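You operate a simulated robot arm through the tools that you are given. There is no shell and no other tool. Be economical: measure what you need, move in short steps, check, and stop when the job is done.

You are at the controls of a simulated robot arm. One attempt, no reset.

Task
Put things in order on the top of the white table. At the end: the yellow pad is on the white box (marked "WIPES"); the green fat tube from the top of the white table stands where the yellow pad stood; the grey roll from the top of the white table stands where the green fat tube stood; the clear cup from the top of the white table stands where the grey roll stood; whatever was shut is shut again. Leave all else as you found it, and nothing knocked over.
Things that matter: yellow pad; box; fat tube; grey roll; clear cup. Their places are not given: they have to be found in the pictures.

Only the result counts: the job must be done as asked and must still hold three seconds after the hand-in. Knocking over, shifting, dropping, spilling or breaking anything else fails it.

Robot
A 7-joint arm with a two-finger parallel gripper, fixed in place. Base frame: the origin is at the foot of the arm, x ahead of it, y to its left, z up; the work surface is at about z = 0. Readings come in m, degrees, newtons and seconds.
With the tool pointing down near the work surface it reaches from about 0.22 to 0.58 m from the base axis. Its first joint turns from -66.0 to 66.0 degrees. Payload 2.5 kg.
The TCP is the grasp point between the finger pads, 0.023 m short of the fingertips. In the tool frame z runs along the fingers and y along their closing line. The gripper opens to 0.094 m. The fingers are 0.038 m wide and 0.01 m thick; the gripper's body (0.054 by 0.096 m) begins 0.039 m behind the TCP.
Orientation is told as [roll, pitch, yaw] about the base's x, y, z axes, in that order, counted from this pose: with the fingers straight down and closing along the base's y, the tool's x points along the base's -x, its y along +y and its z along -z.

Tools
- The arm moves only by the tool play_rows. Its argument "steps" is a list of rows, each a list of 7 numbers: the opening, from 0 (shut) to 1 (fully open), then the shift along the base's x, y, z in units of 40 mm (1.0 is 40 mm), then the turn, a rotation vector about the base's x, y, z in units of 6 degrees (1.0 is 6 degrees). In form: [[claw, dx, dy, dz, ax, ay, az], ...]. A call has 1 to 10 rows; each row shifts and turns the commanded pose from where the row before left it. A call with a number of a shift or a turn outside -1 to 1 is refused whole. Each row takes 0.2 s and may step no farther than 0.05 m and 8.6 degrees from the row before; otherwise, or with a gripper value out of range, the whole call is refused. A pose out of reach is approached as far as the arm can. The call stops where the force on the tool passes 40 N (or 10 N more than at its start, if that is more) or the arm is blocked; 0.2 s more then pass. The fingers move at their own pace (about 0.108 m/s each) and stop on an object; they squeeze with about 28 N. The grip force told is the motor's: it shows also when the fingers shut on nothing. Time passes only in rows, and 0.2 s behind the last, so rows that do not move let the fingers close. It gives the time, the measured TCP pose, the force on the tool (base axes), the opening and the grip force at its end, in the units of the frame above (readings bear some noise).
- Cameras (640 x 400 px; columns grow to the right, rows downward): "scene" is fixed at [0.1282, -0.4248, 0.5291]; the picture's right is [0.69, -0.72, 0.00], its down [-0.51, -0.49, -0.71] and it looks along [0.51, 0.49, -0.71] (base axes); focal length 240 px, centre (320, 200). "wrist" rides on the gripper at [-0.039, 0, -0.044] in the tool frame; the picture's right is [0.00, -1.00, 0.00], its down [0.97, 0.00, -0.24] and it looks along [0.24, 0.00, 0.97] (tool axes); focal length 218 px, centre (320, 200).
- get_image(camera): a new picture of that camera. The clock stands still meanwhile.
- probe_pixels(camera, pixels): for up to 12 pixels [column, row] of the newest picture of that camera ("zoom" is the newest enlarged one), the place [x, y, z] in the base frame of the surface seen there, good to about 0.003 m. The clock stands still meanwhile.
- zoom(camera, box): a new picture of the part [left, top, right, bottom] of that camera's present view, enlarged. The clock stands still meanwhile.
- job_done(): hands the job in; it is judged then, once.

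Keep the steps short. Do not move on a guess: measure, check each grasp and each placing, and mend mistakes. In all there are 80 turns and 34 pictures (those below and enlarged ones count). Leave the gripper open and the arm clear of the work at the hand-in unless told otherwise, and finish with a single line.

The tools are called after "Call:" as a command line: name --pt "numbers of a row" for each row, then --argument value for the rest, lists and objects as JSON in quotes. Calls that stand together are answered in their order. play_rows: Moves the arm, as the interface text tells. Its arguments: {"type":"object","properties":{"steps":{"type":"array","items":{"type":"array","items":{"type":"number"}}}},"required":["steps"]} The other tools are called the same way: get_image (camera) takes a picture; probe_pixels (camera, pixels) gives the place of the surface under pixels of a picture; zoom (camera, box) takes an enlarged picture of a part of a camera's view; job_done () hands the job in.

At the start:

```text
t: 0.0
tcp_pos: [0.3696, 0.0231, 0.2681]
ee_rot: [0.0, 0.1, 0.0]
force: [0.1, 0.7, 0.2]
width: 0.094
grasp_force: 0.1
```

scene: 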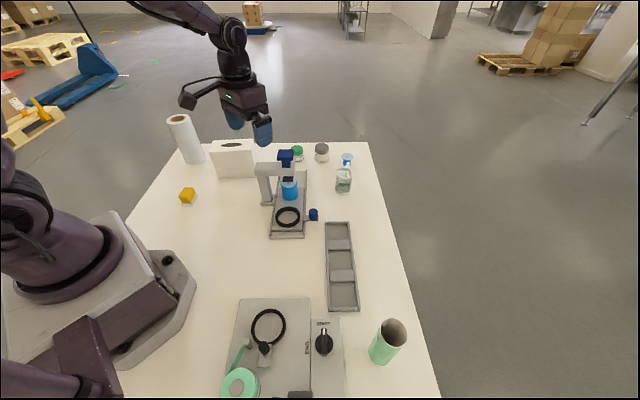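
wrist: 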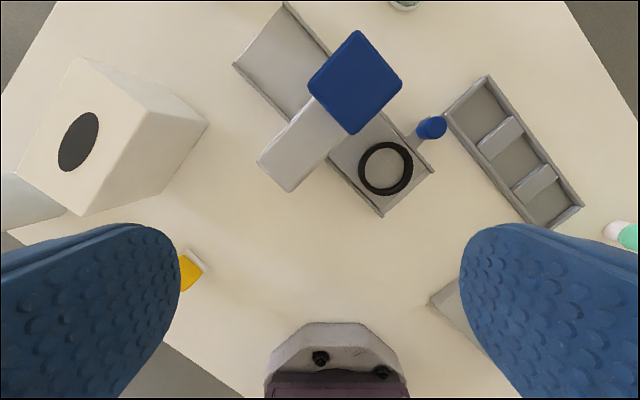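

I see a yellow thing at (187,195), a white box at (233,158), a white roll at (185,138), a green tube at (388,340), and small items at the back. I'll zoom in on them.

Call:
zoom --camera "scene" --box '[150, 100, 270, 220]'

Call:
zoom --camera "scene" --box '[250, 130, 370, 250]'

Call:
zoom --camera "scene" --box '[210, 210, 430, 398]'

```text
3.33 times, centred on (210, 160) of scene
```

zoom: 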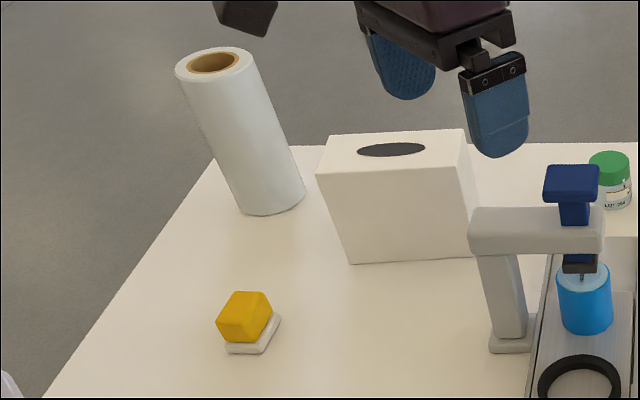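

```text
3.33 times, centred on (310, 190) of scene
```

zoom: 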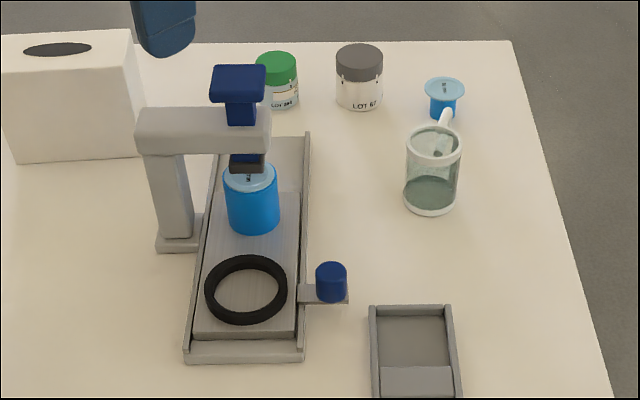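

```text
2.13 times, centred on (320, 304) of scene
```

zoom: 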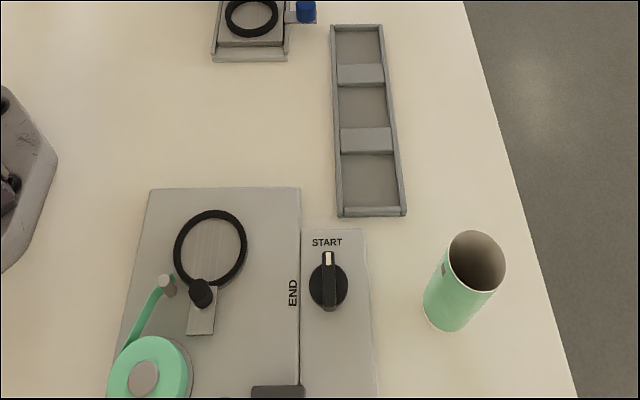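

Next I'll measure the yellow pad, box, roll, green tube and cup in the scene picture.

Call:
probe_pixels --camera "scene" --pixels '[[186, 191], [187, 200], [195, 198], [174, 118], [188, 118], [194, 160], [186, 135], [222, 142], [247, 141], [218, 177], [252, 177], [237, 160]]'

Call:
probe_pixels --camera "scene" --pixels '[[388, 318], [405, 335], [393, 318], [370, 355], [385, 362], [404, 325], [344, 192], [343, 184], [339, 171], [349, 171], [348, 166], [343, 178]]'

Call:
zoom --camera "scene" --box '[315, 140, 375, 200]'

```text
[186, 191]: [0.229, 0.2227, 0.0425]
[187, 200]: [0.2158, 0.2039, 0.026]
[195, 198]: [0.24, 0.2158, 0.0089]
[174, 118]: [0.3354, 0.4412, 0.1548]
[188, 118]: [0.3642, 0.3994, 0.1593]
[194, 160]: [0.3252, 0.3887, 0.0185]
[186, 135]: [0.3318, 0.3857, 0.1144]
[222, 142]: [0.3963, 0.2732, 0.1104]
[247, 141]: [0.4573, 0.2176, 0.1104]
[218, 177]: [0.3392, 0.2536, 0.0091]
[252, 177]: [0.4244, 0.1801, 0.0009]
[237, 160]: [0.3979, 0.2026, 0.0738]
```

```text
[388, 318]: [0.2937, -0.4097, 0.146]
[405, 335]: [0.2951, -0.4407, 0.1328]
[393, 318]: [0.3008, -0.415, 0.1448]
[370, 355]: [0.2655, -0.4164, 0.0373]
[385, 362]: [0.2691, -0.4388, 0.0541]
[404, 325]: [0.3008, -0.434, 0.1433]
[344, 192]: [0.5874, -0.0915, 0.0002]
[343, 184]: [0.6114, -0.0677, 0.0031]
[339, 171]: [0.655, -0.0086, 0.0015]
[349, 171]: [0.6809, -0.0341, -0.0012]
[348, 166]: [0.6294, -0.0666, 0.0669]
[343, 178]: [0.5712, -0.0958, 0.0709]
```

```text
6.67 times, centred on (345, 170) of scene
```

zoom: 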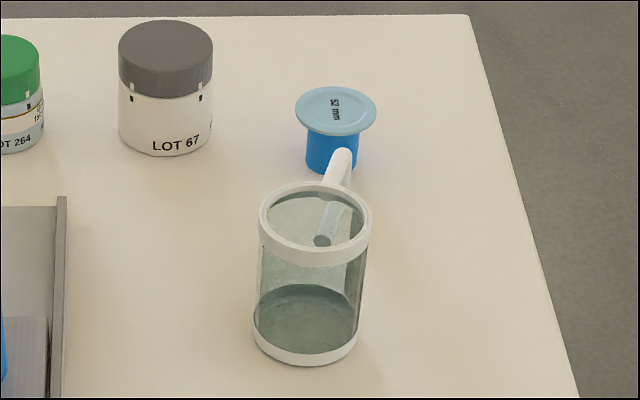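

The pad is near (0.23, 0.21) and its top is at about 0.043. The box top is at about 0.110. I'll move over the pad, staying high, and look with the wrist camera.

Call:
play_rows --pt "1 -0.6 0.78 0 0 0 0" --pt "1 -0.6 0.78 0 0 0 0" --pt "1 -0.6 0.78 0 0 0 0" --pt "1 -0.6 0.78 0 0 0 0" --pt "1 -0.6 0.78 -0.4 0 0 0" --pt "1 -0.6 0.78 -0.6 0 0 0"

Call:
get_image --camera "wrist"

```text
t: 1.4
tcp_pos: [0.2242, 0.2121, 0.2269]
ee_rot: [0.0, 0.1, 0.0]
force: [0.4, -0.3, 0.0]
width: 0.0938
grasp_force: 0.1
```

```text
27 pictures are left
```

wrist: 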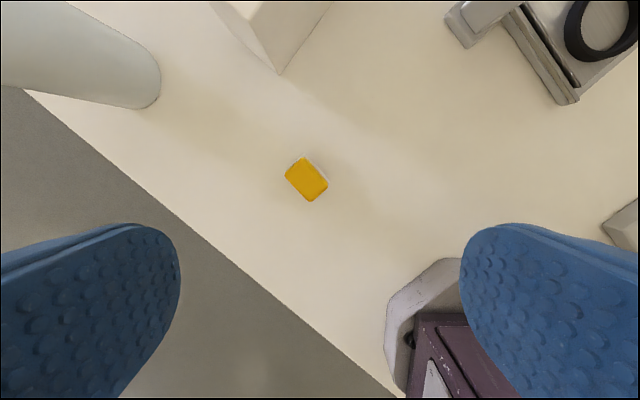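

The pad shows at (307,179). I'll zoom in to get its corners.

Call:
zoom --camera "wrist" --box '[267, 154, 347, 204]'

```text
8.00 times, centred on (307, 179) of wrist
```

zoom: 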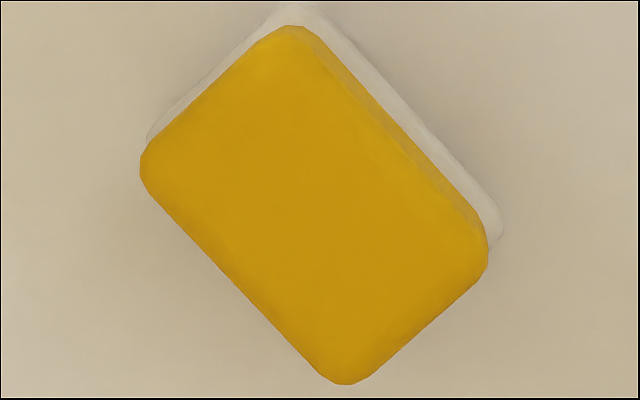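

Call:
probe_pixels --camera "zoom" --pixels '[[315, 210], [290, 40], [155, 165], [345, 370], [475, 250], [400, 110], [490, 215], [300, 12], [152, 138], [420, 170]]'

```text
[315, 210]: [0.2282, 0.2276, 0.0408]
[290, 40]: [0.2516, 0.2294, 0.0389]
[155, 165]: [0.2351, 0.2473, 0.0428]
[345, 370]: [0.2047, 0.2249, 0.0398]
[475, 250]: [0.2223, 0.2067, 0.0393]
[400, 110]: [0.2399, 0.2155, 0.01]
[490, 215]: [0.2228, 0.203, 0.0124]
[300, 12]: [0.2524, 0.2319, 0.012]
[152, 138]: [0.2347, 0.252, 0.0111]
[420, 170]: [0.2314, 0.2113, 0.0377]
```

The pad's centre is (0.2285, 0.227). Its short side runs at about 130°, so I need a yaw of +40°. I'll turn and come down to just above it, holding high enough to clear the white underside and see whether that belongs to the pad.

Call:
play_rows --pt "1 0.1 0.37 -0.5 0 0 0.95" --pt "1 0 0 -0.6 0 0 0.95" --pt "1 0 0 -0.6 0 0 0.95" --pt "1 0 0 -0.6 0 0 0.95" --pt "1 0 0 -0.6 0 0 0.95" --pt "1 0 0 -0.6 0 0 0.95" --pt "1 0 0 0 0 0 0.95"

Call:
get_image --camera "wrist"

```text
t: 3.0
tcp_pos: [0.2283, 0.2263, 0.0871]
ee_rot: [0.0, 0.0, 39.9]
force: [-1.0, -0.3, -0.1]
width: 0.0939
grasp_force: 0.0
```

```text
25 pictures are left
```

wrist: 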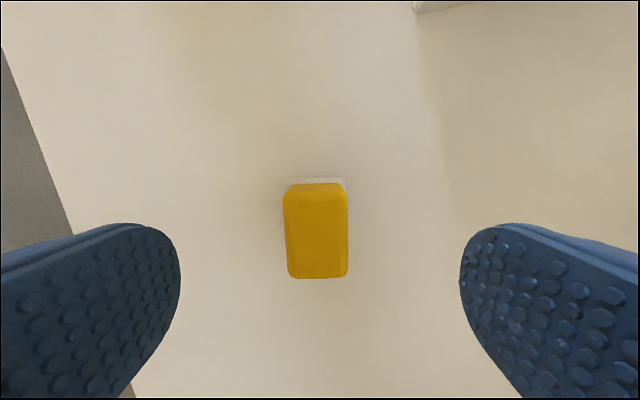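

The pad is lined up. I'll go down 47 mm, close and lift a little.

Call:
play_rows --pt "1 0 0 -0.6 0 0 0" --pt "1 0 0 -0.58 0 0 0" --pt "0 0 0 0 0 0 0" --pt "0 0 0 0 0 0 0" --pt "0 0 0 0 0 0 0" --pt "0 0 0 0 0 0 0"

Call:
play_rows --pt "0 0 0 0.5 0 0 0" --pt "0 0 0 0.5 0 0 0"

Call:
zoom --camera "scene" --box '[140, 120, 260, 240]'

```text
t: 4.4
tcp_pos: [0.2287, 0.2244, 0.0408]
ee_rot: [-0.1, 0.0, 39.9]
force: [-0.1, -1.0, -0.4]
width: 0.0295
grasp_force: 28.1
```

```text
t: 5.0
tcp_pos: [0.2266, 0.2262, 0.0811]
ee_rot: [-0.1, 0.0, 39.7]
force: [0.4, -0.2, -0.5]
width: 0.0
grasp_force: 28.2
```

```text
3.33 times, centred on (200, 180) of scene
```

zoom: 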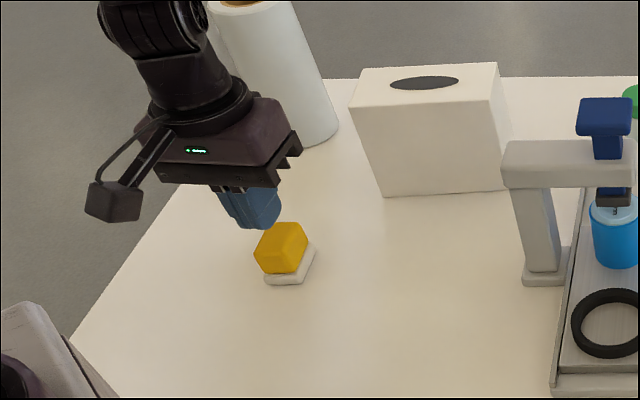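

The pad slipped out of the high grip and is still standing. I'll open, go lower to z = 0.029, close again and lift more slowly.

Call:
play_rows --pt "1 0 0 0 0 0 0" --pt "1 0 0 0 0 0 0" --pt "1 0 0 0 0 0 0"

Call:
get_image --camera "wrist"

```text
t: 5.8
tcp_pos: [0.227, 0.2272, 0.0808]
ee_rot: [0.0, 0.0, 39.9]
force: [-0.9, -0.9, 0.3]
width: 0.0939
grasp_force: 0.0
```

```text
23 pictures are left
```

wrist: 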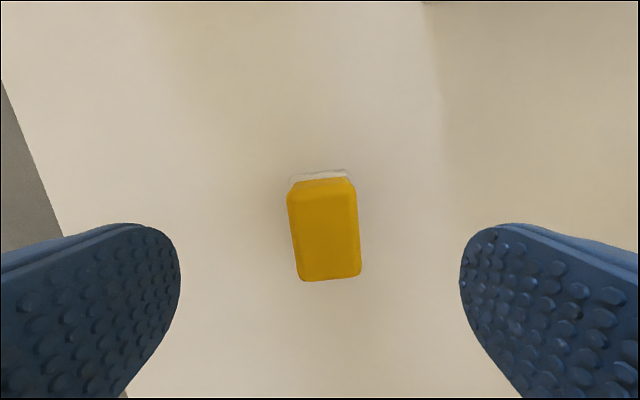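

Call:
play_rows --pt "1 0.05 0 -0.65 0 0 0" --pt "1 0 0 -0.65 0 0 0" --pt "0 0 0 0 0 0 0" --pt "0 0 0 0 0 0 0" --pt "0 0 0 0 0 0 0" --pt "0 0 0 0 0 0 0" --pt "0 0 0 0.2 0 0 0" --pt "0 0 0 0.3 0 0 0" --pt "0 0 0 0.5 0 0 0"

```text
t: 7.8
tcp_pos: [0.23, 0.2252, 0.0676]
ee_rot: [0.0, 0.0, 39.9]
force: [0.3, -0.1, -1.3]
width: 0.0329
grasp_force: 28.2
```

The grip holds at 33 mm. I'll lift to about 0.20 and then look at the top of the box.

Call:
play_rows --pt "0 0 0 0.85 0 0 0" --pt "0 0 0 0.85 0 0 0" --pt "0 0 0 0.85 0 0 0" --pt "0 0 0 0.85 0 0 0" --pt "0 0.7 0 0 0 0 0" --pt "0 0.8 0 0 0 0 0" --pt "0 0.8 0 0 0 0 0" --pt "0 0.7 0 0 0 0 0"

Call:
get_image --camera "wrist"

```text
t: 9.6
tcp_pos: [0.3488, 0.2256, 0.2046]
ee_rot: [0.0, 0.0, 39.9]
force: [0.4, 0.3, -0.4]
width: 0.033
grasp_force: 27.9
```

```text
22 pictures are left
```

wrist: 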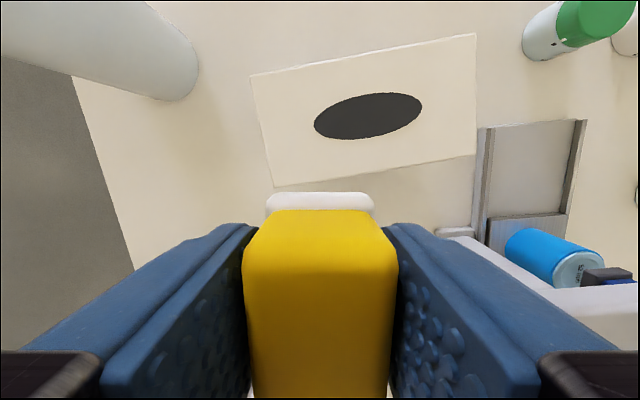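

Call:
probe_pixels --camera "wrist" --pixels '[[254, 78], [473, 38], [472, 152], [278, 182], [318, 122], [419, 103], [365, 95], [370, 136], [363, 115], [290, 120], [450, 100], [320, 202]]'

```text
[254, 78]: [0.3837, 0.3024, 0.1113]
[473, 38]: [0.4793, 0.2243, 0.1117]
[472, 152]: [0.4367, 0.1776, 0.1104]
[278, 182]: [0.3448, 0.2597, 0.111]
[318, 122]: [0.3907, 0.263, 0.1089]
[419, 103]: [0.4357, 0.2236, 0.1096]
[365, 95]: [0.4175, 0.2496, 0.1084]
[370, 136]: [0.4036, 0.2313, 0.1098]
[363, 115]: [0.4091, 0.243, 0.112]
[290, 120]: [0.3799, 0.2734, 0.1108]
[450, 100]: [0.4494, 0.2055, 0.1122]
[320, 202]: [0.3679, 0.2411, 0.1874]
```

The box top is centred at (0.411, 0.241) and z is 0.111. I'll carry the pad over its centre and lower it.

Call:
play_rows --pt "0 0.78 0.19 0 0 0 0" --pt "0 0.78 0.19 0 0 0 0" --pt "0 0 0 -0.5 0 0 0" --pt "0 0 0 -0.5 0 0 0" --pt "0 0 0 -0.3 0 0 0" --pt "0 0 0 -0.15 0 0 0" --pt "0 0 0 0 0 0 0"

Call:
zoom --camera "scene" --box '[180, 90, 300, 190]'

```text
t: 11.2
tcp_pos: [0.4133, 0.2428, 0.1456]
ee_rot: [0.0, -0.1, 39.9]
force: [-0.9, 0.2, 0.5]
width: 0.0327
grasp_force: 28.5
```

```text
4.00 times, centred on (240, 140) of scene
```

zoom: 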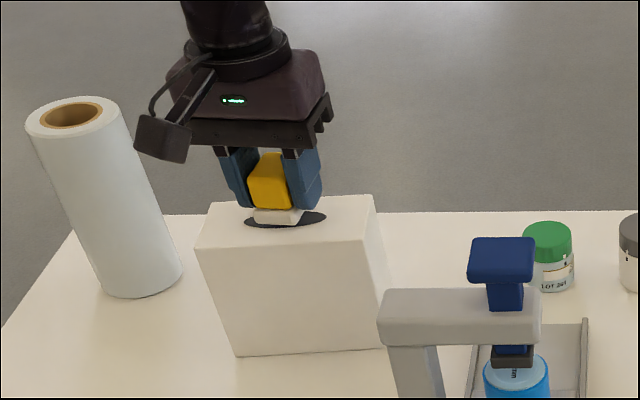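

It's about 5 mm above the box. I'll lower the rest of the way, open and back off upward.

Call:
play_rows --pt "0 0 0 -0.07 0 0 0" --pt "0 0 0 -0.06 0 0 0" --pt "0 0 0 0 0 0 0"

Call:
play_rows --pt "0.5 0 0 0 0 0 0" --pt "0.8 0 0 0 0 0 0" --pt "1 0 0 0 0 0 0" --pt "1 0 0 0.5 0 0 0" --pt "1 0 0 0.9 0 0 0" --pt "1 0 0 0.9 0 0 0" --pt "1 0 0 0.9 0 0 0"

Call:
get_image --camera "wrist"

```text
t: 12.0
tcp_pos: [0.4134, 0.2407, 0.1408]
ee_rot: [-0.1, 0.1, 39.9]
force: [-0.3, 0.3, -0.3]
width: 0.0329
grasp_force: 28.3
```

```text
t: 13.6
tcp_pos: [0.413, 0.2408, 0.2701]
ee_rot: [-0.1, 0.0, 39.9]
force: [0.2, -0.4, 0.4]
width: 0.094
grasp_force: 0.0
```

```text
20 pictures are left
```

wrist: 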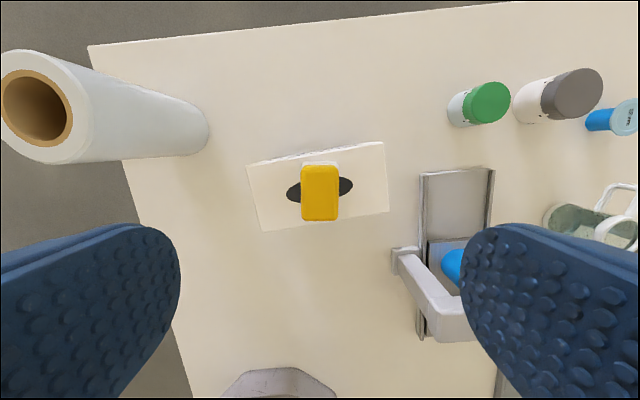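

The pad sits on the box. The roll can be seen well here, so I'll measure it.

Call:
probe_pixels --camera "wrist" --pixels '[[38, 60], [80, 110], [40, 155], [10, 65], [60, 75], [190, 112], [205, 128], [202, 110], [195, 148], [150, 95], [150, 125], [320, 195]]'

Call:
probe_pixels --camera "scene" --pixels '[[180, 116], [168, 121], [178, 126], [192, 119], [186, 160], [203, 155]]'

```text
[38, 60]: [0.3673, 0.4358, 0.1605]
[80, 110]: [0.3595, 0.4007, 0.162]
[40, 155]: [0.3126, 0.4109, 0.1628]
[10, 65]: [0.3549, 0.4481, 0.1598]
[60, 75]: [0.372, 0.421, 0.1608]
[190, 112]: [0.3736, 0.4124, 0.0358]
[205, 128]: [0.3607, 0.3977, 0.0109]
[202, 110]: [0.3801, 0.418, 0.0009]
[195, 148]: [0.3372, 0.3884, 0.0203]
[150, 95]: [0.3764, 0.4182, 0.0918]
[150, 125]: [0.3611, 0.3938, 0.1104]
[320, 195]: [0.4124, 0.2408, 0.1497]
```

```text
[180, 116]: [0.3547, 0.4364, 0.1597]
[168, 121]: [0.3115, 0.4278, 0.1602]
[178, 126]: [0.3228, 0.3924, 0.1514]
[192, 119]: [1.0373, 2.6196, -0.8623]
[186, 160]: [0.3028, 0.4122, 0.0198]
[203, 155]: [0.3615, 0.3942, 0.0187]
```

The roll's centre is about (0.339, 0.425), it is 74 mm across and 160 mm tall. Next is the green tube. I'll stay high, turn the yaw back to 0 and cross to the right.

Call:
play_rows --pt "1 0 -0.95 0.3 0 0 -0.95" --pt "1 0 -0.95 0.3 0 0 -0.95" --pt "1 0 -0.95 0 0 0 -0.95" --pt "1 0 -0.95 0 0 0 -0.95" --pt "1 0 -0.95 0 0 0 -0.95" --pt "1 0 -0.95 0 0 0 -0.95" --pt "1 0 -0.95 0 0 0 -0.95" --pt "1 -0.2 -0.95 0 0 0 0" --pt "1 -0.2 -0.95 0 0 0 0" --pt "1 -0.2 -0.95 0 0 0 0"

Call:
play_rows --pt "1 -0.4 -0.9 0 0 0 -0.8" --pt "1 -0.5 -0.85 0 0 0 -0.8" --pt "1 -0.5 -0.85 0 0 0 -0.8" --pt "1 -0.5 -0.85 0 0 0 -0.8" --pt "1 -0.4 -0.9 0 0 0 -0.8" --pt "1 -0.3 -0.9 0 0 0 -0.8"

Call:
get_image --camera "wrist"

```text
t: 15.8
tcp_pos: [0.3903, -0.139, 0.2951]
ee_rot: [0.0, 0.0, 0.1]
force: [0.4, 0.0, 0.1]
width: 0.0941
grasp_force: 0.0
```

```text
t: 17.2
tcp_pos: [0.2814, -0.3508, 0.2947]
ee_rot: [0.0, 0.1, -28.9]
force: [-0.3, 0.4, -0.1]
width: 0.0939
grasp_force: 0.2
```

```text
19 pictures are left
```

wrist: 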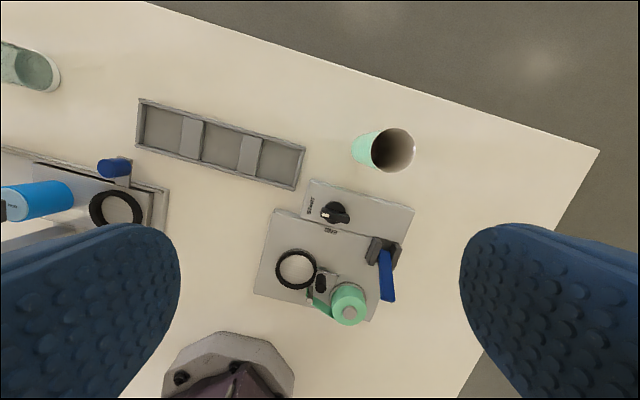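

Call:
zoom --camera "wrist" --box '[340, 115, 430, 185]'

```text
5.71 times, centred on (385, 150) of wrist
```

zoom: 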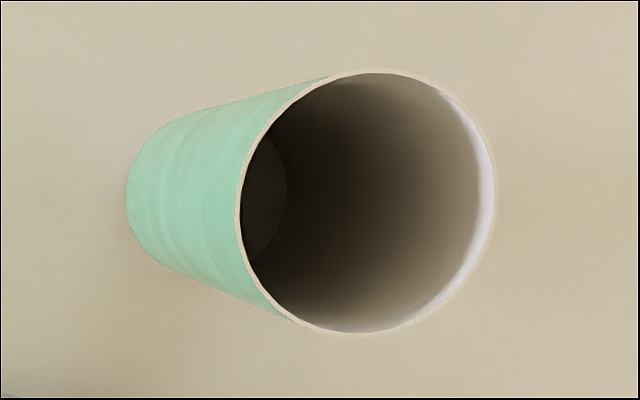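

Call:
probe_pixels --camera "zoom" --pixels '[[241, 200], [489, 200], [365, 72], [365, 331], [270, 110], [470, 110], [280, 312], [460, 290], [140, 200], [160, 150], [160, 250], [220, 200]]'

```text
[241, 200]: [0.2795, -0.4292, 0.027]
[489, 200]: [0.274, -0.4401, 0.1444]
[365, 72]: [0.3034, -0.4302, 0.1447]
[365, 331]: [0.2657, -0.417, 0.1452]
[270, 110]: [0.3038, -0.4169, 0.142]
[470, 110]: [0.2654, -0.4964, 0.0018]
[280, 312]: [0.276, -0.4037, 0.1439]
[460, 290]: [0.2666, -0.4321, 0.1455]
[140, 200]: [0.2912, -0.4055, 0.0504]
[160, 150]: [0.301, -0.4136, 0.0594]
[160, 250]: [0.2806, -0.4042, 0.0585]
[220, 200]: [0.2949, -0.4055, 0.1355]
```

The tube's centre is (0.2845, -0.4235). It is 40 mm across and 145 mm tall. I'll move above it, lower to TCP z = 0.113 and look before closing.

Call:
play_rows --pt "1 0.04 -0.9 0 0 0 0" --pt "1 0.04 -0.92 0 0 0 0" --pt "1 0 0 -0.6 0 0 0" --pt "1 0 0 -0.6 0 0 0" --pt "1 0 0 -0.6 0 0 0"

Call:
get_image --camera "wrist"

```text
t: 18.4
tcp_pos: [0.2866, -0.4209, 0.2216]
ee_rot: [0.0, 0.0, -28.8]
force: [0.3, -0.5, -0.3]
width: 0.0939
grasp_force: 0.1
```

```text
17 pictures are left
```

wrist: 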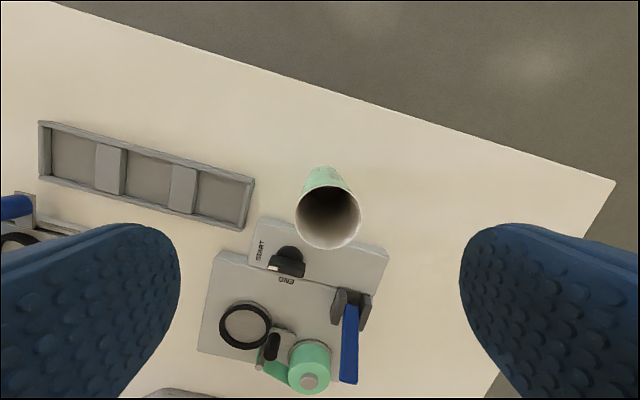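

It's centred to within 4 mm. I'll correct that, descend, close and lift slightly.

Call:
play_rows --pt "1 -0.04 -0.07 -0.8 0 0 0" --pt "1 0 0 -0.8 0 0 0" --pt "1 0 0 -0.8 0 0 0" --pt "1 0 0 -0.3 0 0 0" --pt "0 0 0 0 0 0 0" --pt "0 0 0 0 0 0 0" --pt "0 0 0 0 0 0 0" --pt "0 0 0 0 0 0 0"

Call:
play_rows --pt "0 0 0 0.2 0 0 0" --pt "0 0 0 0.4 0 0 0" --pt "0 0 0 0.8 0 0 0" --pt "0 0 0 0.9 0 0 0" --pt "0 0 0 0.9 0 0 0" --pt "0 0 0 0.9 0 0 0" --pt "0 0 0 0.9 0 0 0"

Call:
get_image --camera "scene"

```text
t: 20.2
tcp_pos: [0.2878, -0.4236, 0.1146]
ee_rot: [0.0, 0.0, -28.8]
force: [-0.4, 0.6, -0.2]
width: 0.0382
grasp_force: 27.9
```

```text
t: 21.8
tcp_pos: [0.286, -0.4243, 0.3158]
ee_rot: [0.0, 0.0, -29.0]
force: [-1.0, 0.3, -0.4]
width: 0.0384
grasp_force: 27.8
```

```text
16 pictures are left
```

scene: 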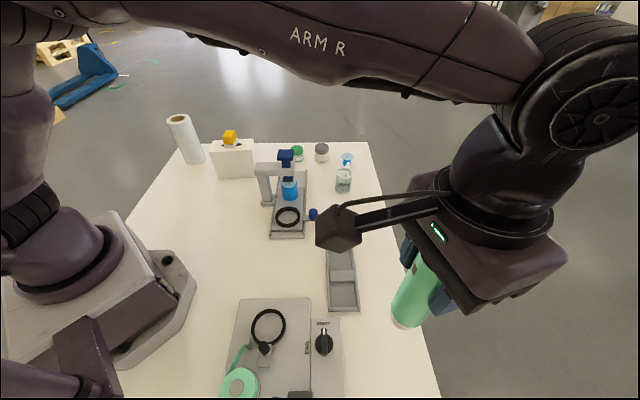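

The tube is in the grip and upright, with its bottom at about 0.20. I'll carry it across, staying high, to the pad's old place (0.2285, 0.227).

Call:
play_rows --pt "0 0.32 0.93 0 0 0 0.8" --pt "0 0.32 0.93 0 0 0 0.8" --pt "0 0.32 0.93 0 0 0 0.8" --pt "0 0.32 0.93 0 0 0 0.8" --pt "0 0.32 0.93 0 0 0 0.8" --pt "0 0.32 0.93 0 0 0 0.8" --pt "0 0.32 0.93 0 0 0 0"

Call:
play_rows --pt "0 -0.37 0.92 0 0 0 0" --pt "0 -0.37 0.92 0 0 0 0" --pt "0 -0.37 0.92 0 0 0 0" --pt "0 -0.37 0.92 0 0 0 0" --pt "0 -0.37 0.92 0 0 0 0" --pt "0 -0.37 0.92 0 0 0 0" --pt "0 -0.37 0.92 0 0 0 0" --pt "0 -0.37 0.92 0 0 0 0" --pt "0 -0.37 0.92 0 0 0 0" --pt "0 -0.37 0.92 0 0 0 0"

Call:
play_rows --pt "0 0 0.5 0 0 0 0" --pt "0 0 0 -0.7 0 0 0" --pt "0 0 0 -0.8 0 0 0" --pt "0 0 0 -0.8 0 0 0" --pt "0 0 0 -0.8 0 0 0" --pt "0 0 0 -0.8 0 0 0" --pt "0 0 0 0 0 0 0"

Call:
get_image --camera "scene"

```text
t: 23.4
tcp_pos: [0.3768, -0.1629, 0.3133]
ee_rot: [0.0, 0.0, 0.0]
force: [0.1, 0.0, -0.5]
width: 0.0382
grasp_force: 27.9
```

```text
t: 25.6
tcp_pos: [0.2275, 0.2049, 0.315]
ee_rot: [0.0, 0.0, -0.1]
force: [-0.6, -0.3, -0.3]
width: 0.0381
grasp_force: 28.5
```

```text
t: 27.2
tcp_pos: [0.2268, 0.2242, 0.1563]
ee_rot: [0.0, 0.1, 0.0]
force: [-0.3, 0.8, 0.2]
width: 0.0382
grasp_force: 27.6
```

```text
15 pictures are left
```

scene: 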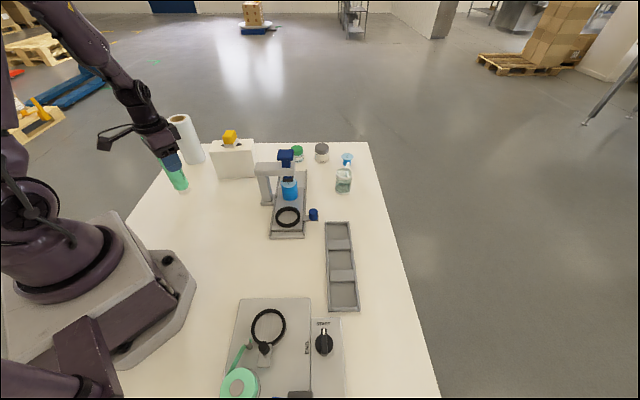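

The tube is over its spot. I'll lower it the last 42 mm gently.

Call:
play_rows --pt "0 0.02 0.05 -0.4 0 0 0" --pt "0 0 0 -0.4 0 0 0" --pt "0 0 0 -0.15 0 0 0" --pt "0 0 0 -0.07 0 0 0" --pt "0 0 0 0 0 0 0"

```text
t: 28.4
tcp_pos: [0.2274, 0.226, 0.1152]
ee_rot: [-0.1, 0.0, -0.1]
force: [0.4, 0.3, -0.5]
width: 0.0383
grasp_force: 28.2
```

By counting the steps, it is still about 3 mm above the table. I'll lower that much, release and go up.

Call:
play_rows --pt "0 0 0 -0.07 0 0 0" --pt "0 0 0 0 0 0 0" --pt "0.6 0 0 0 0 0 0" --pt "0.8 0 0 0 0 0 0" --pt "1 0 0 0 0 0 0" --pt "1 0 0 0 0 0 0" --pt "1 0 0 0.5 0 0 0" --pt "1 0 0 0.9 0 0 0" --pt "1 0 0 0.9 0 0 0" --pt "1 0 0 0.9 0 0 0"

Call:
get_image --camera "wrist"

```text
t: 30.6
tcp_pos: [0.2274, 0.2276, 0.2419]
ee_rot: [0.0, 0.0, 0.0]
force: [-0.5, -0.1, -0.1]
width: 0.0941
grasp_force: 0.0
```

```text
14 pictures are left
```

wrist: 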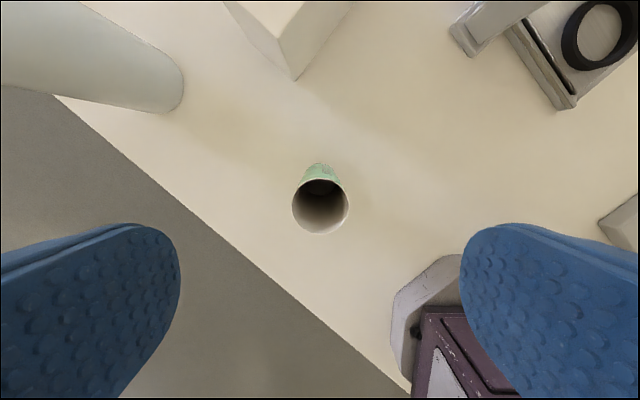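

The tube stands well. Next is the roll. I'll rise to 0.32, move over (0.339, 0.425) and check the centring. I'll also measure the height of the stamp knob for clearance when I carry things past it.

Call:
play_rows --pt "1 0 0 0.95 0 0 0" --pt "1 0 0 0.95 0 0 0" --pt "1 0.465 0.8225 0 0 0 0.93" --pt "1 0.465 0.8225 0 0 0 0.93" --pt "1 0.465 0.8225 0 0 0 0.93" --pt "1 0.465 0.8225 0 0 0 0.93" --pt "1 0.465 0.8225 0 0 0 0.93" --pt "1 0.465 0.8225 0 0 0 0" --pt "1 0 0 0 0 0 0"

Call:
get_image --camera "wrist"

Call:
probe_pixels --camera "scene" --pixels '[[286, 152], [297, 149], [321, 148], [230, 135]]'

```text
t: 32.6
tcp_pos: [0.3407, 0.423, 0.3173]
ee_rot: [0.0, 0.0, 27.8]
force: [0.0, 0.6, -0.9]
width: 0.0943
grasp_force: 0.1
```

```text
13 pictures are left
```

wrist: 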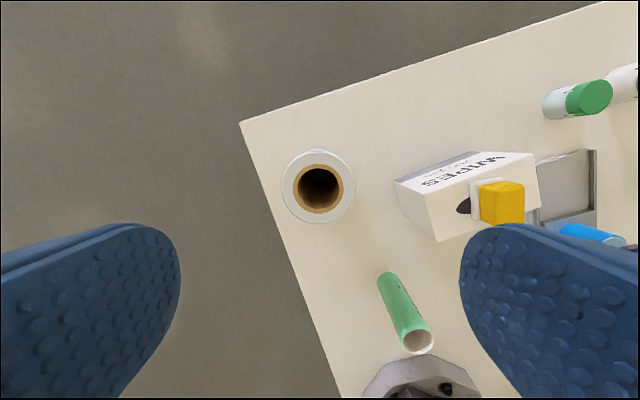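

```text
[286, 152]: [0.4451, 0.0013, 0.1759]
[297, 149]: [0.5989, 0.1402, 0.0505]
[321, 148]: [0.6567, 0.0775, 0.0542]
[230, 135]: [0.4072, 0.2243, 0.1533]
```

The roll is visible at (318,187), and WIPES is confirmed on the back of the box. The stamp knob is 0.176 high at (0.445, 0), so I'll avoid it. Next I'll measure the roll's rim.

Call:
probe_pixels --camera "wrist" --pixels '[[286, 188], [350, 188], [318, 154], [318, 219], [295, 165], [341, 165], [295, 211], [341, 211]]'

```text
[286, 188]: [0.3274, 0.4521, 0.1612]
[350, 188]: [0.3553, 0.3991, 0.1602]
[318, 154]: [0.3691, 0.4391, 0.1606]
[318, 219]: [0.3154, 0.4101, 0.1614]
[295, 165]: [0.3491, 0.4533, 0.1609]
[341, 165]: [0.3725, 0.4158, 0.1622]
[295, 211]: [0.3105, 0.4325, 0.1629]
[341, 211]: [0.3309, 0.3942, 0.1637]
```

The roll's centre is (0.341, 0.4245) and the gripper is centred on it. I'll descend to z ≈ 0.135 and close.

Call:
play_rows --pt "1 0 0.03 -0.9 0 0 0" --pt "1 0 0 -0.9 0 0 0" --pt "1 0 0 -0.9 0 0 0" --pt "1 0 0 -0.9 0 0 0" --pt "1 0 0 -0.5 0 0 0" --pt "1 0 0 -0.45 0 0 0" --pt "1 0 0 0 0 0 0"

Call:
play_rows --pt "0 0 0 0 0 0 0" --pt "0 0 0 0 0 0 0" --pt "0 0 0 0 0 0 0" --pt "0 0 0 0 0 0 0"

```text
t: 34.2
tcp_pos: [0.3402, 0.4248, 0.1357]
ee_rot: [0.1, 0.1, 27.9]
force: [-0.2, 0.1, 0.1]
width: 0.0941
grasp_force: 0.0
```

```text
t: 35.2
tcp_pos: [0.3392, 0.4241, 0.1371]
ee_rot: [0.0, 0.0, 27.9]
force: [-0.7, 0.6, 0.0]
width: 0.0717
grasp_force: 27.6
```

It's gripped at 72 mm. I'll lift slowly.

Call:
play_rows --pt "0 0 0 0.2 0 0 0" --pt "0 0 0 0.3 0 0 0" --pt "0 0 0 0.6 0 0 0" --pt "0 0 0 0.7 0 0 0" --pt "0 0 0 0.7 0 0 0" --pt "0 0 0 0.7 0 0 0" --pt "0 0 0 0.7 0 0 0" --pt "0 0 0 0.7 0 0 0"

Call:
get_image --camera "scene"

```text
t: 37.0
tcp_pos: [0.3408, 0.4254, 0.3206]
ee_rot: [0.0, 0.1, 28.0]
force: [1.2, 0.7, -4.8]
width: 0.0716
grasp_force: 28.3
```

```text
12 pictures are left
```

scene: 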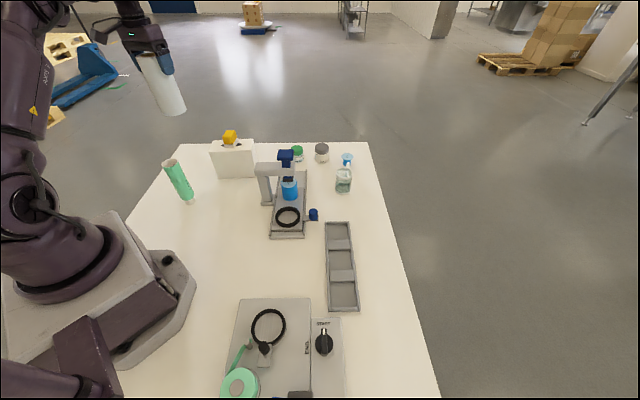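

The roll is held. I'll carry it at x ≈ 0.34, which clears the stamp knob, toward the tube's old place.

Call:
play_rows --pt "0 0 -0.5 0 0 0 0" --pt "0 0 -0.8 0 0 0 0" --pt "0 0 -0.9 0 0 0 0" --pt "0 0 -0.9 0 0 0 0" --pt "0 0 -0.9 0 0 0 0" --pt "0 0 -0.9 0 0 0 -0.7" --pt "0 0 -0.9 0 0 0 -0.7" --pt "0 0 -0.9 0 0 0 -0.7" --pt "0 0 -0.9 0 0 0 -0.7" --pt "0 0 -0.9 0 0 0 -0.7"

Call:
play_rows --pt "0 0 -0.9 0 0 0 -0.7" --pt "0 0 -0.9 0 0 0 -0.7" --pt "0 0 -0.9 0 0 0 -0.7" --pt "0 0 -0.9 0 0 0 -0.7" --pt "0 0 -0.9 0 0 0 -0.7" --pt "0 0 -0.9 0 0 0 -0.7" --pt "0 0 -0.8 0 0 0 -0.7"

```text
t: 39.2
tcp_pos: [0.3413, 0.0855, 0.3204]
ee_rot: [0.0, 0.0, 6.8]
force: [0.1, 0.0, -3.7]
width: 0.0715
grasp_force: 27.9
```

```text
t: 40.8
tcp_pos: [0.3414, -0.1639, 0.3211]
ee_rot: [0.0, 0.1, -22.4]
force: [0.7, 0.2, -3.3]
width: 0.0717
grasp_force: 27.5
```

Call:
play_rows --pt "0 -0.2 -0.925 0 0 0 0" --pt "0 -0.2 -0.925 0 0 0 0" --pt "0 -0.2 -0.925 0 0 0 0" --pt "0 -0.2 -0.925 0 0 0 0" --pt "0 -0.2 -0.925 0 0 0 0" --pt "0 -0.2 -0.925 0 0 0 0" --pt "0 -0.2 -0.9 0 0 0 0" --pt "0 0 0 0 0 0 0"

Call:
probe_pixels --camera "scene" --pixels '[[340, 322], [342, 345], [343, 380], [324, 340], [324, 331], [357, 308], [302, 392]]'

```text
t: 42.6
tcp_pos: [0.285, -0.4193, 0.32]
ee_rot: [0.1, 0.0, -22.5]
force: [-0.7, 0.0, -5.0]
width: 0.0719
grasp_force: 28.0
```

```text
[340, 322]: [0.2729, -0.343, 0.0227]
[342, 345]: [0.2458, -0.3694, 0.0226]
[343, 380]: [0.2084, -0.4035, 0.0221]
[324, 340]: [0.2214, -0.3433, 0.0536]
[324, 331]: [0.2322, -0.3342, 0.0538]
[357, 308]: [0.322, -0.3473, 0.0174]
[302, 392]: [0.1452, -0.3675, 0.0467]
```

The nearest panel edge is 67 mm from the spot, so the roll fits. I'll lower it by 168 mm and check.

Call:
play_rows --pt "0 0 -0.07 -0.7 0 0 0" --pt "0 0 0 -0.7 0 0 0" --pt "0 0 0 -0.7 0 0 0" --pt "0 0 0 -0.7 0 0 0" --pt "0 0 0 -0.7 0 0 0" --pt "0 0 0 -0.6 0 0 0" --pt "0 0 0 -0.1 0 0 0" --pt "0 0 0 0 0 0 0"

Call:
get_image --camera "scene"

```text
t: 44.4
tcp_pos: [0.2832, -0.4246, 0.152]
ee_rot: [0.0, -0.1, -22.4]
force: [-0.4, -0.7, -5.3]
width: 0.0719
grasp_force: 28.2
```

```text
11 pictures are left
```

scene: 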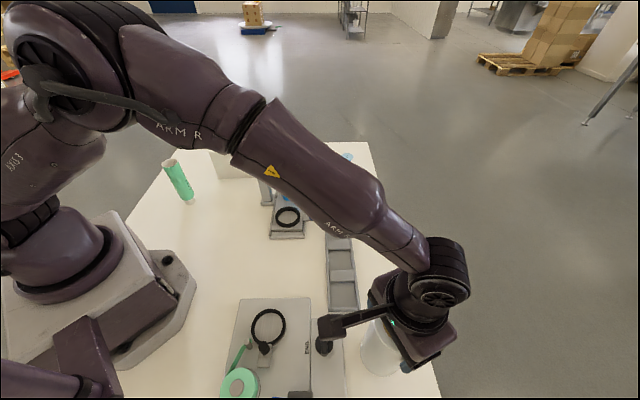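

About 16 mm remain. I'll lower gently until the weight comes off.

Call:
play_rows --pt "0 0 0 -0.2 0 0 0" --pt "0 0 0 -0.1 0 0 0" --pt "0 0 0 -0.07 0 0 0" --pt "0 0 0 0 0 0 0"

```text
t: 45.4
tcp_pos: [0.2844, -0.4245, 0.1365]
ee_rot: [0.0, 0.1, -22.5]
force: [0.1, 1.0, -4.1]
width: 0.0713
grasp_force: 27.7
```

Call:
play_rows --pt "0 0 0 -0.03 0 0 0" --pt "0 0 0 -0.02 0 0 0" --pt "0 0 0 0 0 0 0"

```text
t: 46.2
tcp_pos: [0.285, -0.4256, 0.1362]
ee_rot: [0.0, 0.1, -22.6]
force: [-1.0, 2.0, 2.7]
width: 0.0713
grasp_force: 27.8
```

The upward force shows it touches down. I'll release and rise well above its top.

Call:
play_rows --pt "0.85 0 0 0 0 0 0" --pt "1 0 0 0 0 0 0" --pt "1 0 0 0 0 0 0" --pt "1 0 0 0.4 0 0 0" --pt "1 0 0 0.8 0 0 0" --pt "1 0 0 0.9 0 0 0" --pt "1 0 0 0.9 0 0 0" --pt "1 0 0 0.9 0 0 0"

Call:
get_image --camera "wrist"

```text
t: 48.0
tcp_pos: [0.286, -0.4239, 0.2929]
ee_rot: [0.1, -0.1, -22.6]
force: [0.5, 0.7, -0.6]
width: 0.0943
grasp_force: 0.0
```

```text
10 pictures are left
```

wrist: 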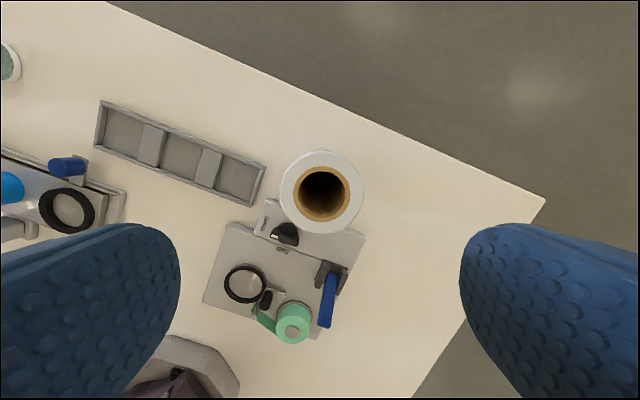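

The roll stands in place. Next is the cup. I'll go to (0.48, -0.09) and look.

Call:
play_rows --pt "1 0.54 0.93 0 0 0 0.94" --pt "1 0.54 0.93 0 0 0 0.94" --pt "1 0.54 0.93 0 0 0 0.94" --pt "1 0.54 0.93 0 0 0 0.94" --pt "1 0.54 0.93 0 0 0 0" --pt "1 0.54 0.93 0 0 0 0" --pt "1 0.54 0.93 0 0 0 0" --pt "1 0.54 0.93 0 0 0 0" --pt "1 0.54 0.93 0 0 0 0"

Call:
get_image --camera "wrist"

```text
t: 50.0
tcp_pos: [0.4787, -0.0878, 0.2925]
ee_rot: [0.0, 0.0, 0.0]
force: [-0.4, -0.2, -0.5]
width: 0.0939
grasp_force: 0.1
```

```text
9 pictures are left
```

wrist: 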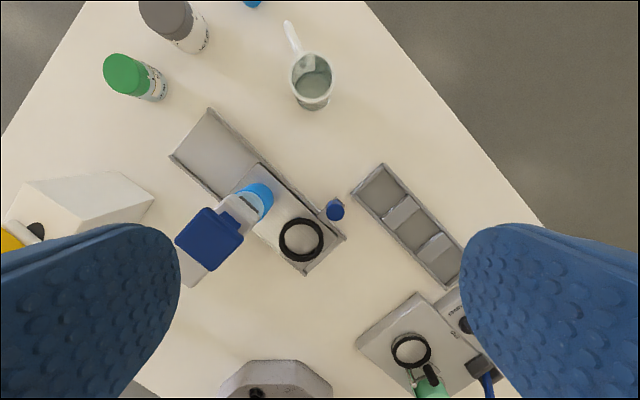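

Call:
zoom --camera "wrist" --box '[260, 10, 360, 120]'

```text
3.64 times, centred on (310, 65) of wrist
```

zoom: 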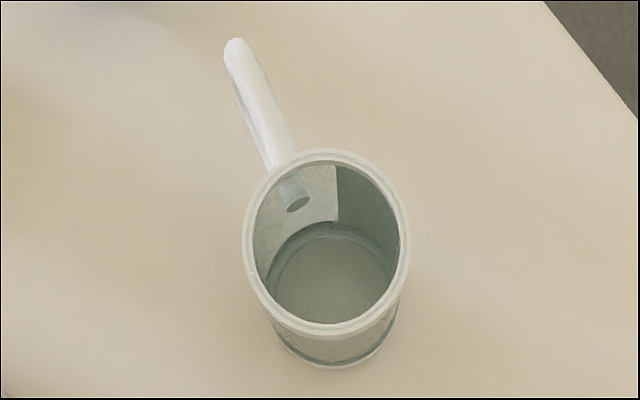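

It's a mug with its handle pointing away. I'll probe the rim, the base ring and the handle.

Call:
probe_pixels --camera "zoom" --pixels '[[248, 235], [406, 235], [330, 155], [328, 328], [268, 180], [385, 180], [272, 300], [385, 300], [236, 50], [258, 110], [283, 150], [330, 366]]'

Call:
probe_pixels --camera "scene" --pixels '[[344, 192], [344, 190], [336, 187], [350, 189], [335, 173], [352, 174], [343, 176], [347, 163]]'

```text
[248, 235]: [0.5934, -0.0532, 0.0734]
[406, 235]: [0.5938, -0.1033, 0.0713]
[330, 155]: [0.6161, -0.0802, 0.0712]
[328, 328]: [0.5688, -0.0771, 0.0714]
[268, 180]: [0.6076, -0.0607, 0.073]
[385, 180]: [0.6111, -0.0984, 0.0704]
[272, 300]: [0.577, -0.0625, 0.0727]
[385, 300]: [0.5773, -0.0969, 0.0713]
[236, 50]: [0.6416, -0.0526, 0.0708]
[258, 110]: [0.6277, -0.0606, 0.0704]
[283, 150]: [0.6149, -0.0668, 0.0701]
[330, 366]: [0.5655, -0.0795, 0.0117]
```

```text
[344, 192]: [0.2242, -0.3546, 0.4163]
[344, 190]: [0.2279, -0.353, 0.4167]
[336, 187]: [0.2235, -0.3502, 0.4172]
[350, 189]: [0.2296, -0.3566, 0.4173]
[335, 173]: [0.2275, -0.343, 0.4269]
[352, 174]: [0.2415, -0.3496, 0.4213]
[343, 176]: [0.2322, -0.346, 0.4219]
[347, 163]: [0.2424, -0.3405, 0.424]
```

The cup's axis is (0.5925, -0.0785), its radius is 25 mm and its rim is at z = 0.072. That is right at the edge of reach. I'll approach above it and see how far out the arm gets.

Call:
play_rows --pt "1 0.6 0.06 -0.75 0 0 0" --pt "1 0.6 0.06 -0.75 0 0 0" --pt "1 0.6 0.06 -0.75 0 0 0" --pt "1 0.6 0.06 -0.75 0 0 0" --pt "1 0.35 0 0 0 0 0" --pt "1 0 0 0 0 0 0"

Call:
get_image --camera "scene"

```text
t: 51.4
tcp_pos: [0.5891, -0.0803, 0.1705]
ee_rot: [0.0, 0.0, 0.0]
force: [0.1, -0.2, -0.9]
width: 0.0939
grasp_force: 0.0
```

```text
7 pictures are left
```

scene: 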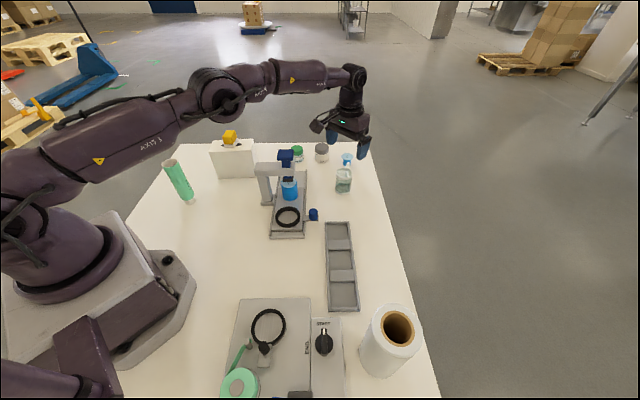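

It reaches. I'll measure the dark side box on the gripper at (317,126) and the blue cap, to be sure of clearance.

Call:
probe_pixels --camera "scene" --pixels '[[317, 127], [318, 131], [313, 124], [346, 156], [346, 160], [352, 158], [341, 157], [286, 152], [314, 210]]'

Call:
zoom --camera "scene" --box '[290, 80, 390, 200]'

```text
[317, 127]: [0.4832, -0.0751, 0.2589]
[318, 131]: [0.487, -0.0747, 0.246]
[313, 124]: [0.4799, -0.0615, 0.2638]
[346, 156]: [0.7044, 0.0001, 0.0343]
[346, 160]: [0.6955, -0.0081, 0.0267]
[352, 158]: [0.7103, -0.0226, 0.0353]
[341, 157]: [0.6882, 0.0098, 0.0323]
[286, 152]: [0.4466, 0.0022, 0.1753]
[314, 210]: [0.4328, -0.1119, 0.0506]
```

```text
3.33 times, centred on (340, 140) of scene
```

zoom: 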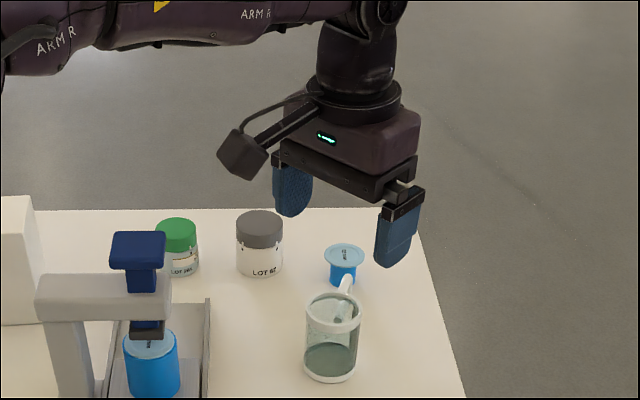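

Clearances are fine. I'll descend to z ≈ 0.046 with fingers open.

Call:
play_rows --pt "1 0.05 0.04 -0.6 0 0 0" --pt "1 0 0 -0.6 0 0 0" --pt "1 0 0 -0.6 0 0 0" --pt "1 0 0 -0.6 0 0 0" --pt "1 0 0 -0.4 0 0 0" --pt "1 0 0 -0.3 0 0 0" --pt "1 0 0 0 0 0 0"

Call:
get_image --camera "wrist"

```text
t: 53.0
tcp_pos: [0.5881, -0.078, 0.0473]
ee_rot: [0.0, 0.0, 0.0]
force: [0.2, -1.0, 0.2]
width: 0.0941
grasp_force: 0.1
```

```text
5 pictures are left
```

wrist: 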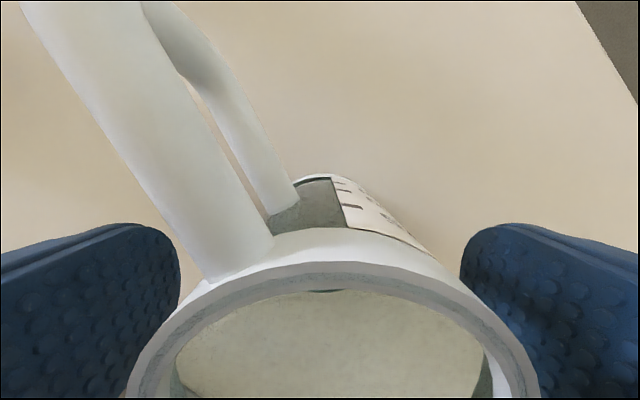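

The cup is between the pads and the handle is ahead of the finger edges. I'll close, then lift a bit.

Call:
play_rows --pt "0.7 0 0 0 0 0 0" --pt "0 0 0 0 0 0 0" --pt "0 0 0 0 0 0 0" --pt "0 0 0 0 0 0 0" --pt "0 0 0 0 0 0 0"

Call:
play_rows --pt "0 0 0 0.2 0 0 0" --pt "0 0 0 0.3 0 0 0" --pt "0 0 0 0.5 0 0 0" --pt "0 0 0 0.6 0 0 0" --pt "0 0 0 0.7 0 0 0" --pt "0 0 0 0.7 0 0 0"

Call:
zoom --camera "scene" --box '[290, 80, 390, 200]'

```text
t: 54.2
tcp_pos: [0.5886, -0.0778, 0.0482]
ee_rot: [0.0, -0.1, 0.1]
force: [-0.1, 0.1, -0.1]
width: 0.0497
grasp_force: 28.0
```

```text
t: 55.6
tcp_pos: [0.5922, -0.0798, 0.1677]
ee_rot: [0.0, 0.1, 0.0]
force: [-0.5, -0.3, 0.3]
width: 0.0496
grasp_force: 27.7
```

```text
3.33 times, centred on (340, 140) of scene
```

zoom: 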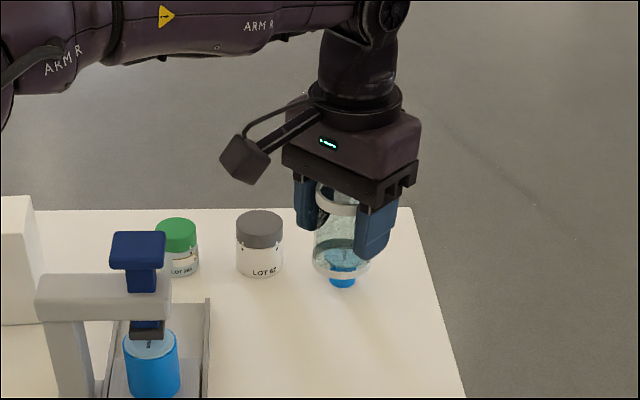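

The cup is held upright. I'll pull it in and up, then carry it to (0.341, 0.4245).

Call:
play_rows --pt "0 -0.6 0 0.6 0 0 0" --pt "0 -0.6 0 0.6 0 0 0" --pt "0 -0.6 0 0.6 0 0 0" --pt "0 -0.6 0 0.6 0 0 0"

Call:
play_rows --pt "0 -0.28 0.6 0 0 0 0" --pt "0 -0.28 0.9 0 0 0 0.93" --pt "0 -0.28 0.9 0 0 0 0.93" --pt "0 -0.28 0.9 0 0 0 0.93" --pt "0 -0.28 0.9 0 0 0 0.93" --pt "0 -0.28 0.9 0 0 0 0.93" --pt "0 -0.28 0.9 0 0 0 0" --pt "0 -0.28 0.9 0 0 0 0" --pt "0 -0.28 0.9 0 0 0 0" --pt "0 -0.28 0.9 0 0 0 0"

```text
t: 56.6
tcp_pos: [0.4946, -0.0772, 0.2632]
ee_rot: [0.0, 0.0, 0.1]
force: [0.4, -1.0, 0.0]
width: 0.0497
grasp_force: 28.0
```

```text
t: 58.8
tcp_pos: [0.382, 0.2701, 0.2641]
ee_rot: [0.0, 0.1, 27.9]
force: [0.4, 0.4, 0.4]
width: 0.0497
grasp_force: 27.9
```

Call:
play_rows --pt "0 -0.275 0.956 0 0 0 0" --pt "0 -0.275 0.956 0 0 0 0" --pt "0 -0.275 0.956 0 0 0 0" --pt "0 -0.275 0.956 0 0 0 0" --pt "0 0 0 -0.7 0 0 0" --pt "0 0 0 -0.7 0 0 0" --pt "0 0 0 -0.8 0 0 0" --pt "0 0 0 -0.8 0 0 0" --pt "0 0 0 -0.8 0 0 0" --pt "0 0 0 0 0 0 0"

```text
t: 61.0
tcp_pos: [0.3374, 0.4239, 0.1094]
ee_rot: [0.1, 0.0, 27.8]
force: [0.4, 0.0, 0.0]
width: 0.0498
grasp_force: 27.8
```

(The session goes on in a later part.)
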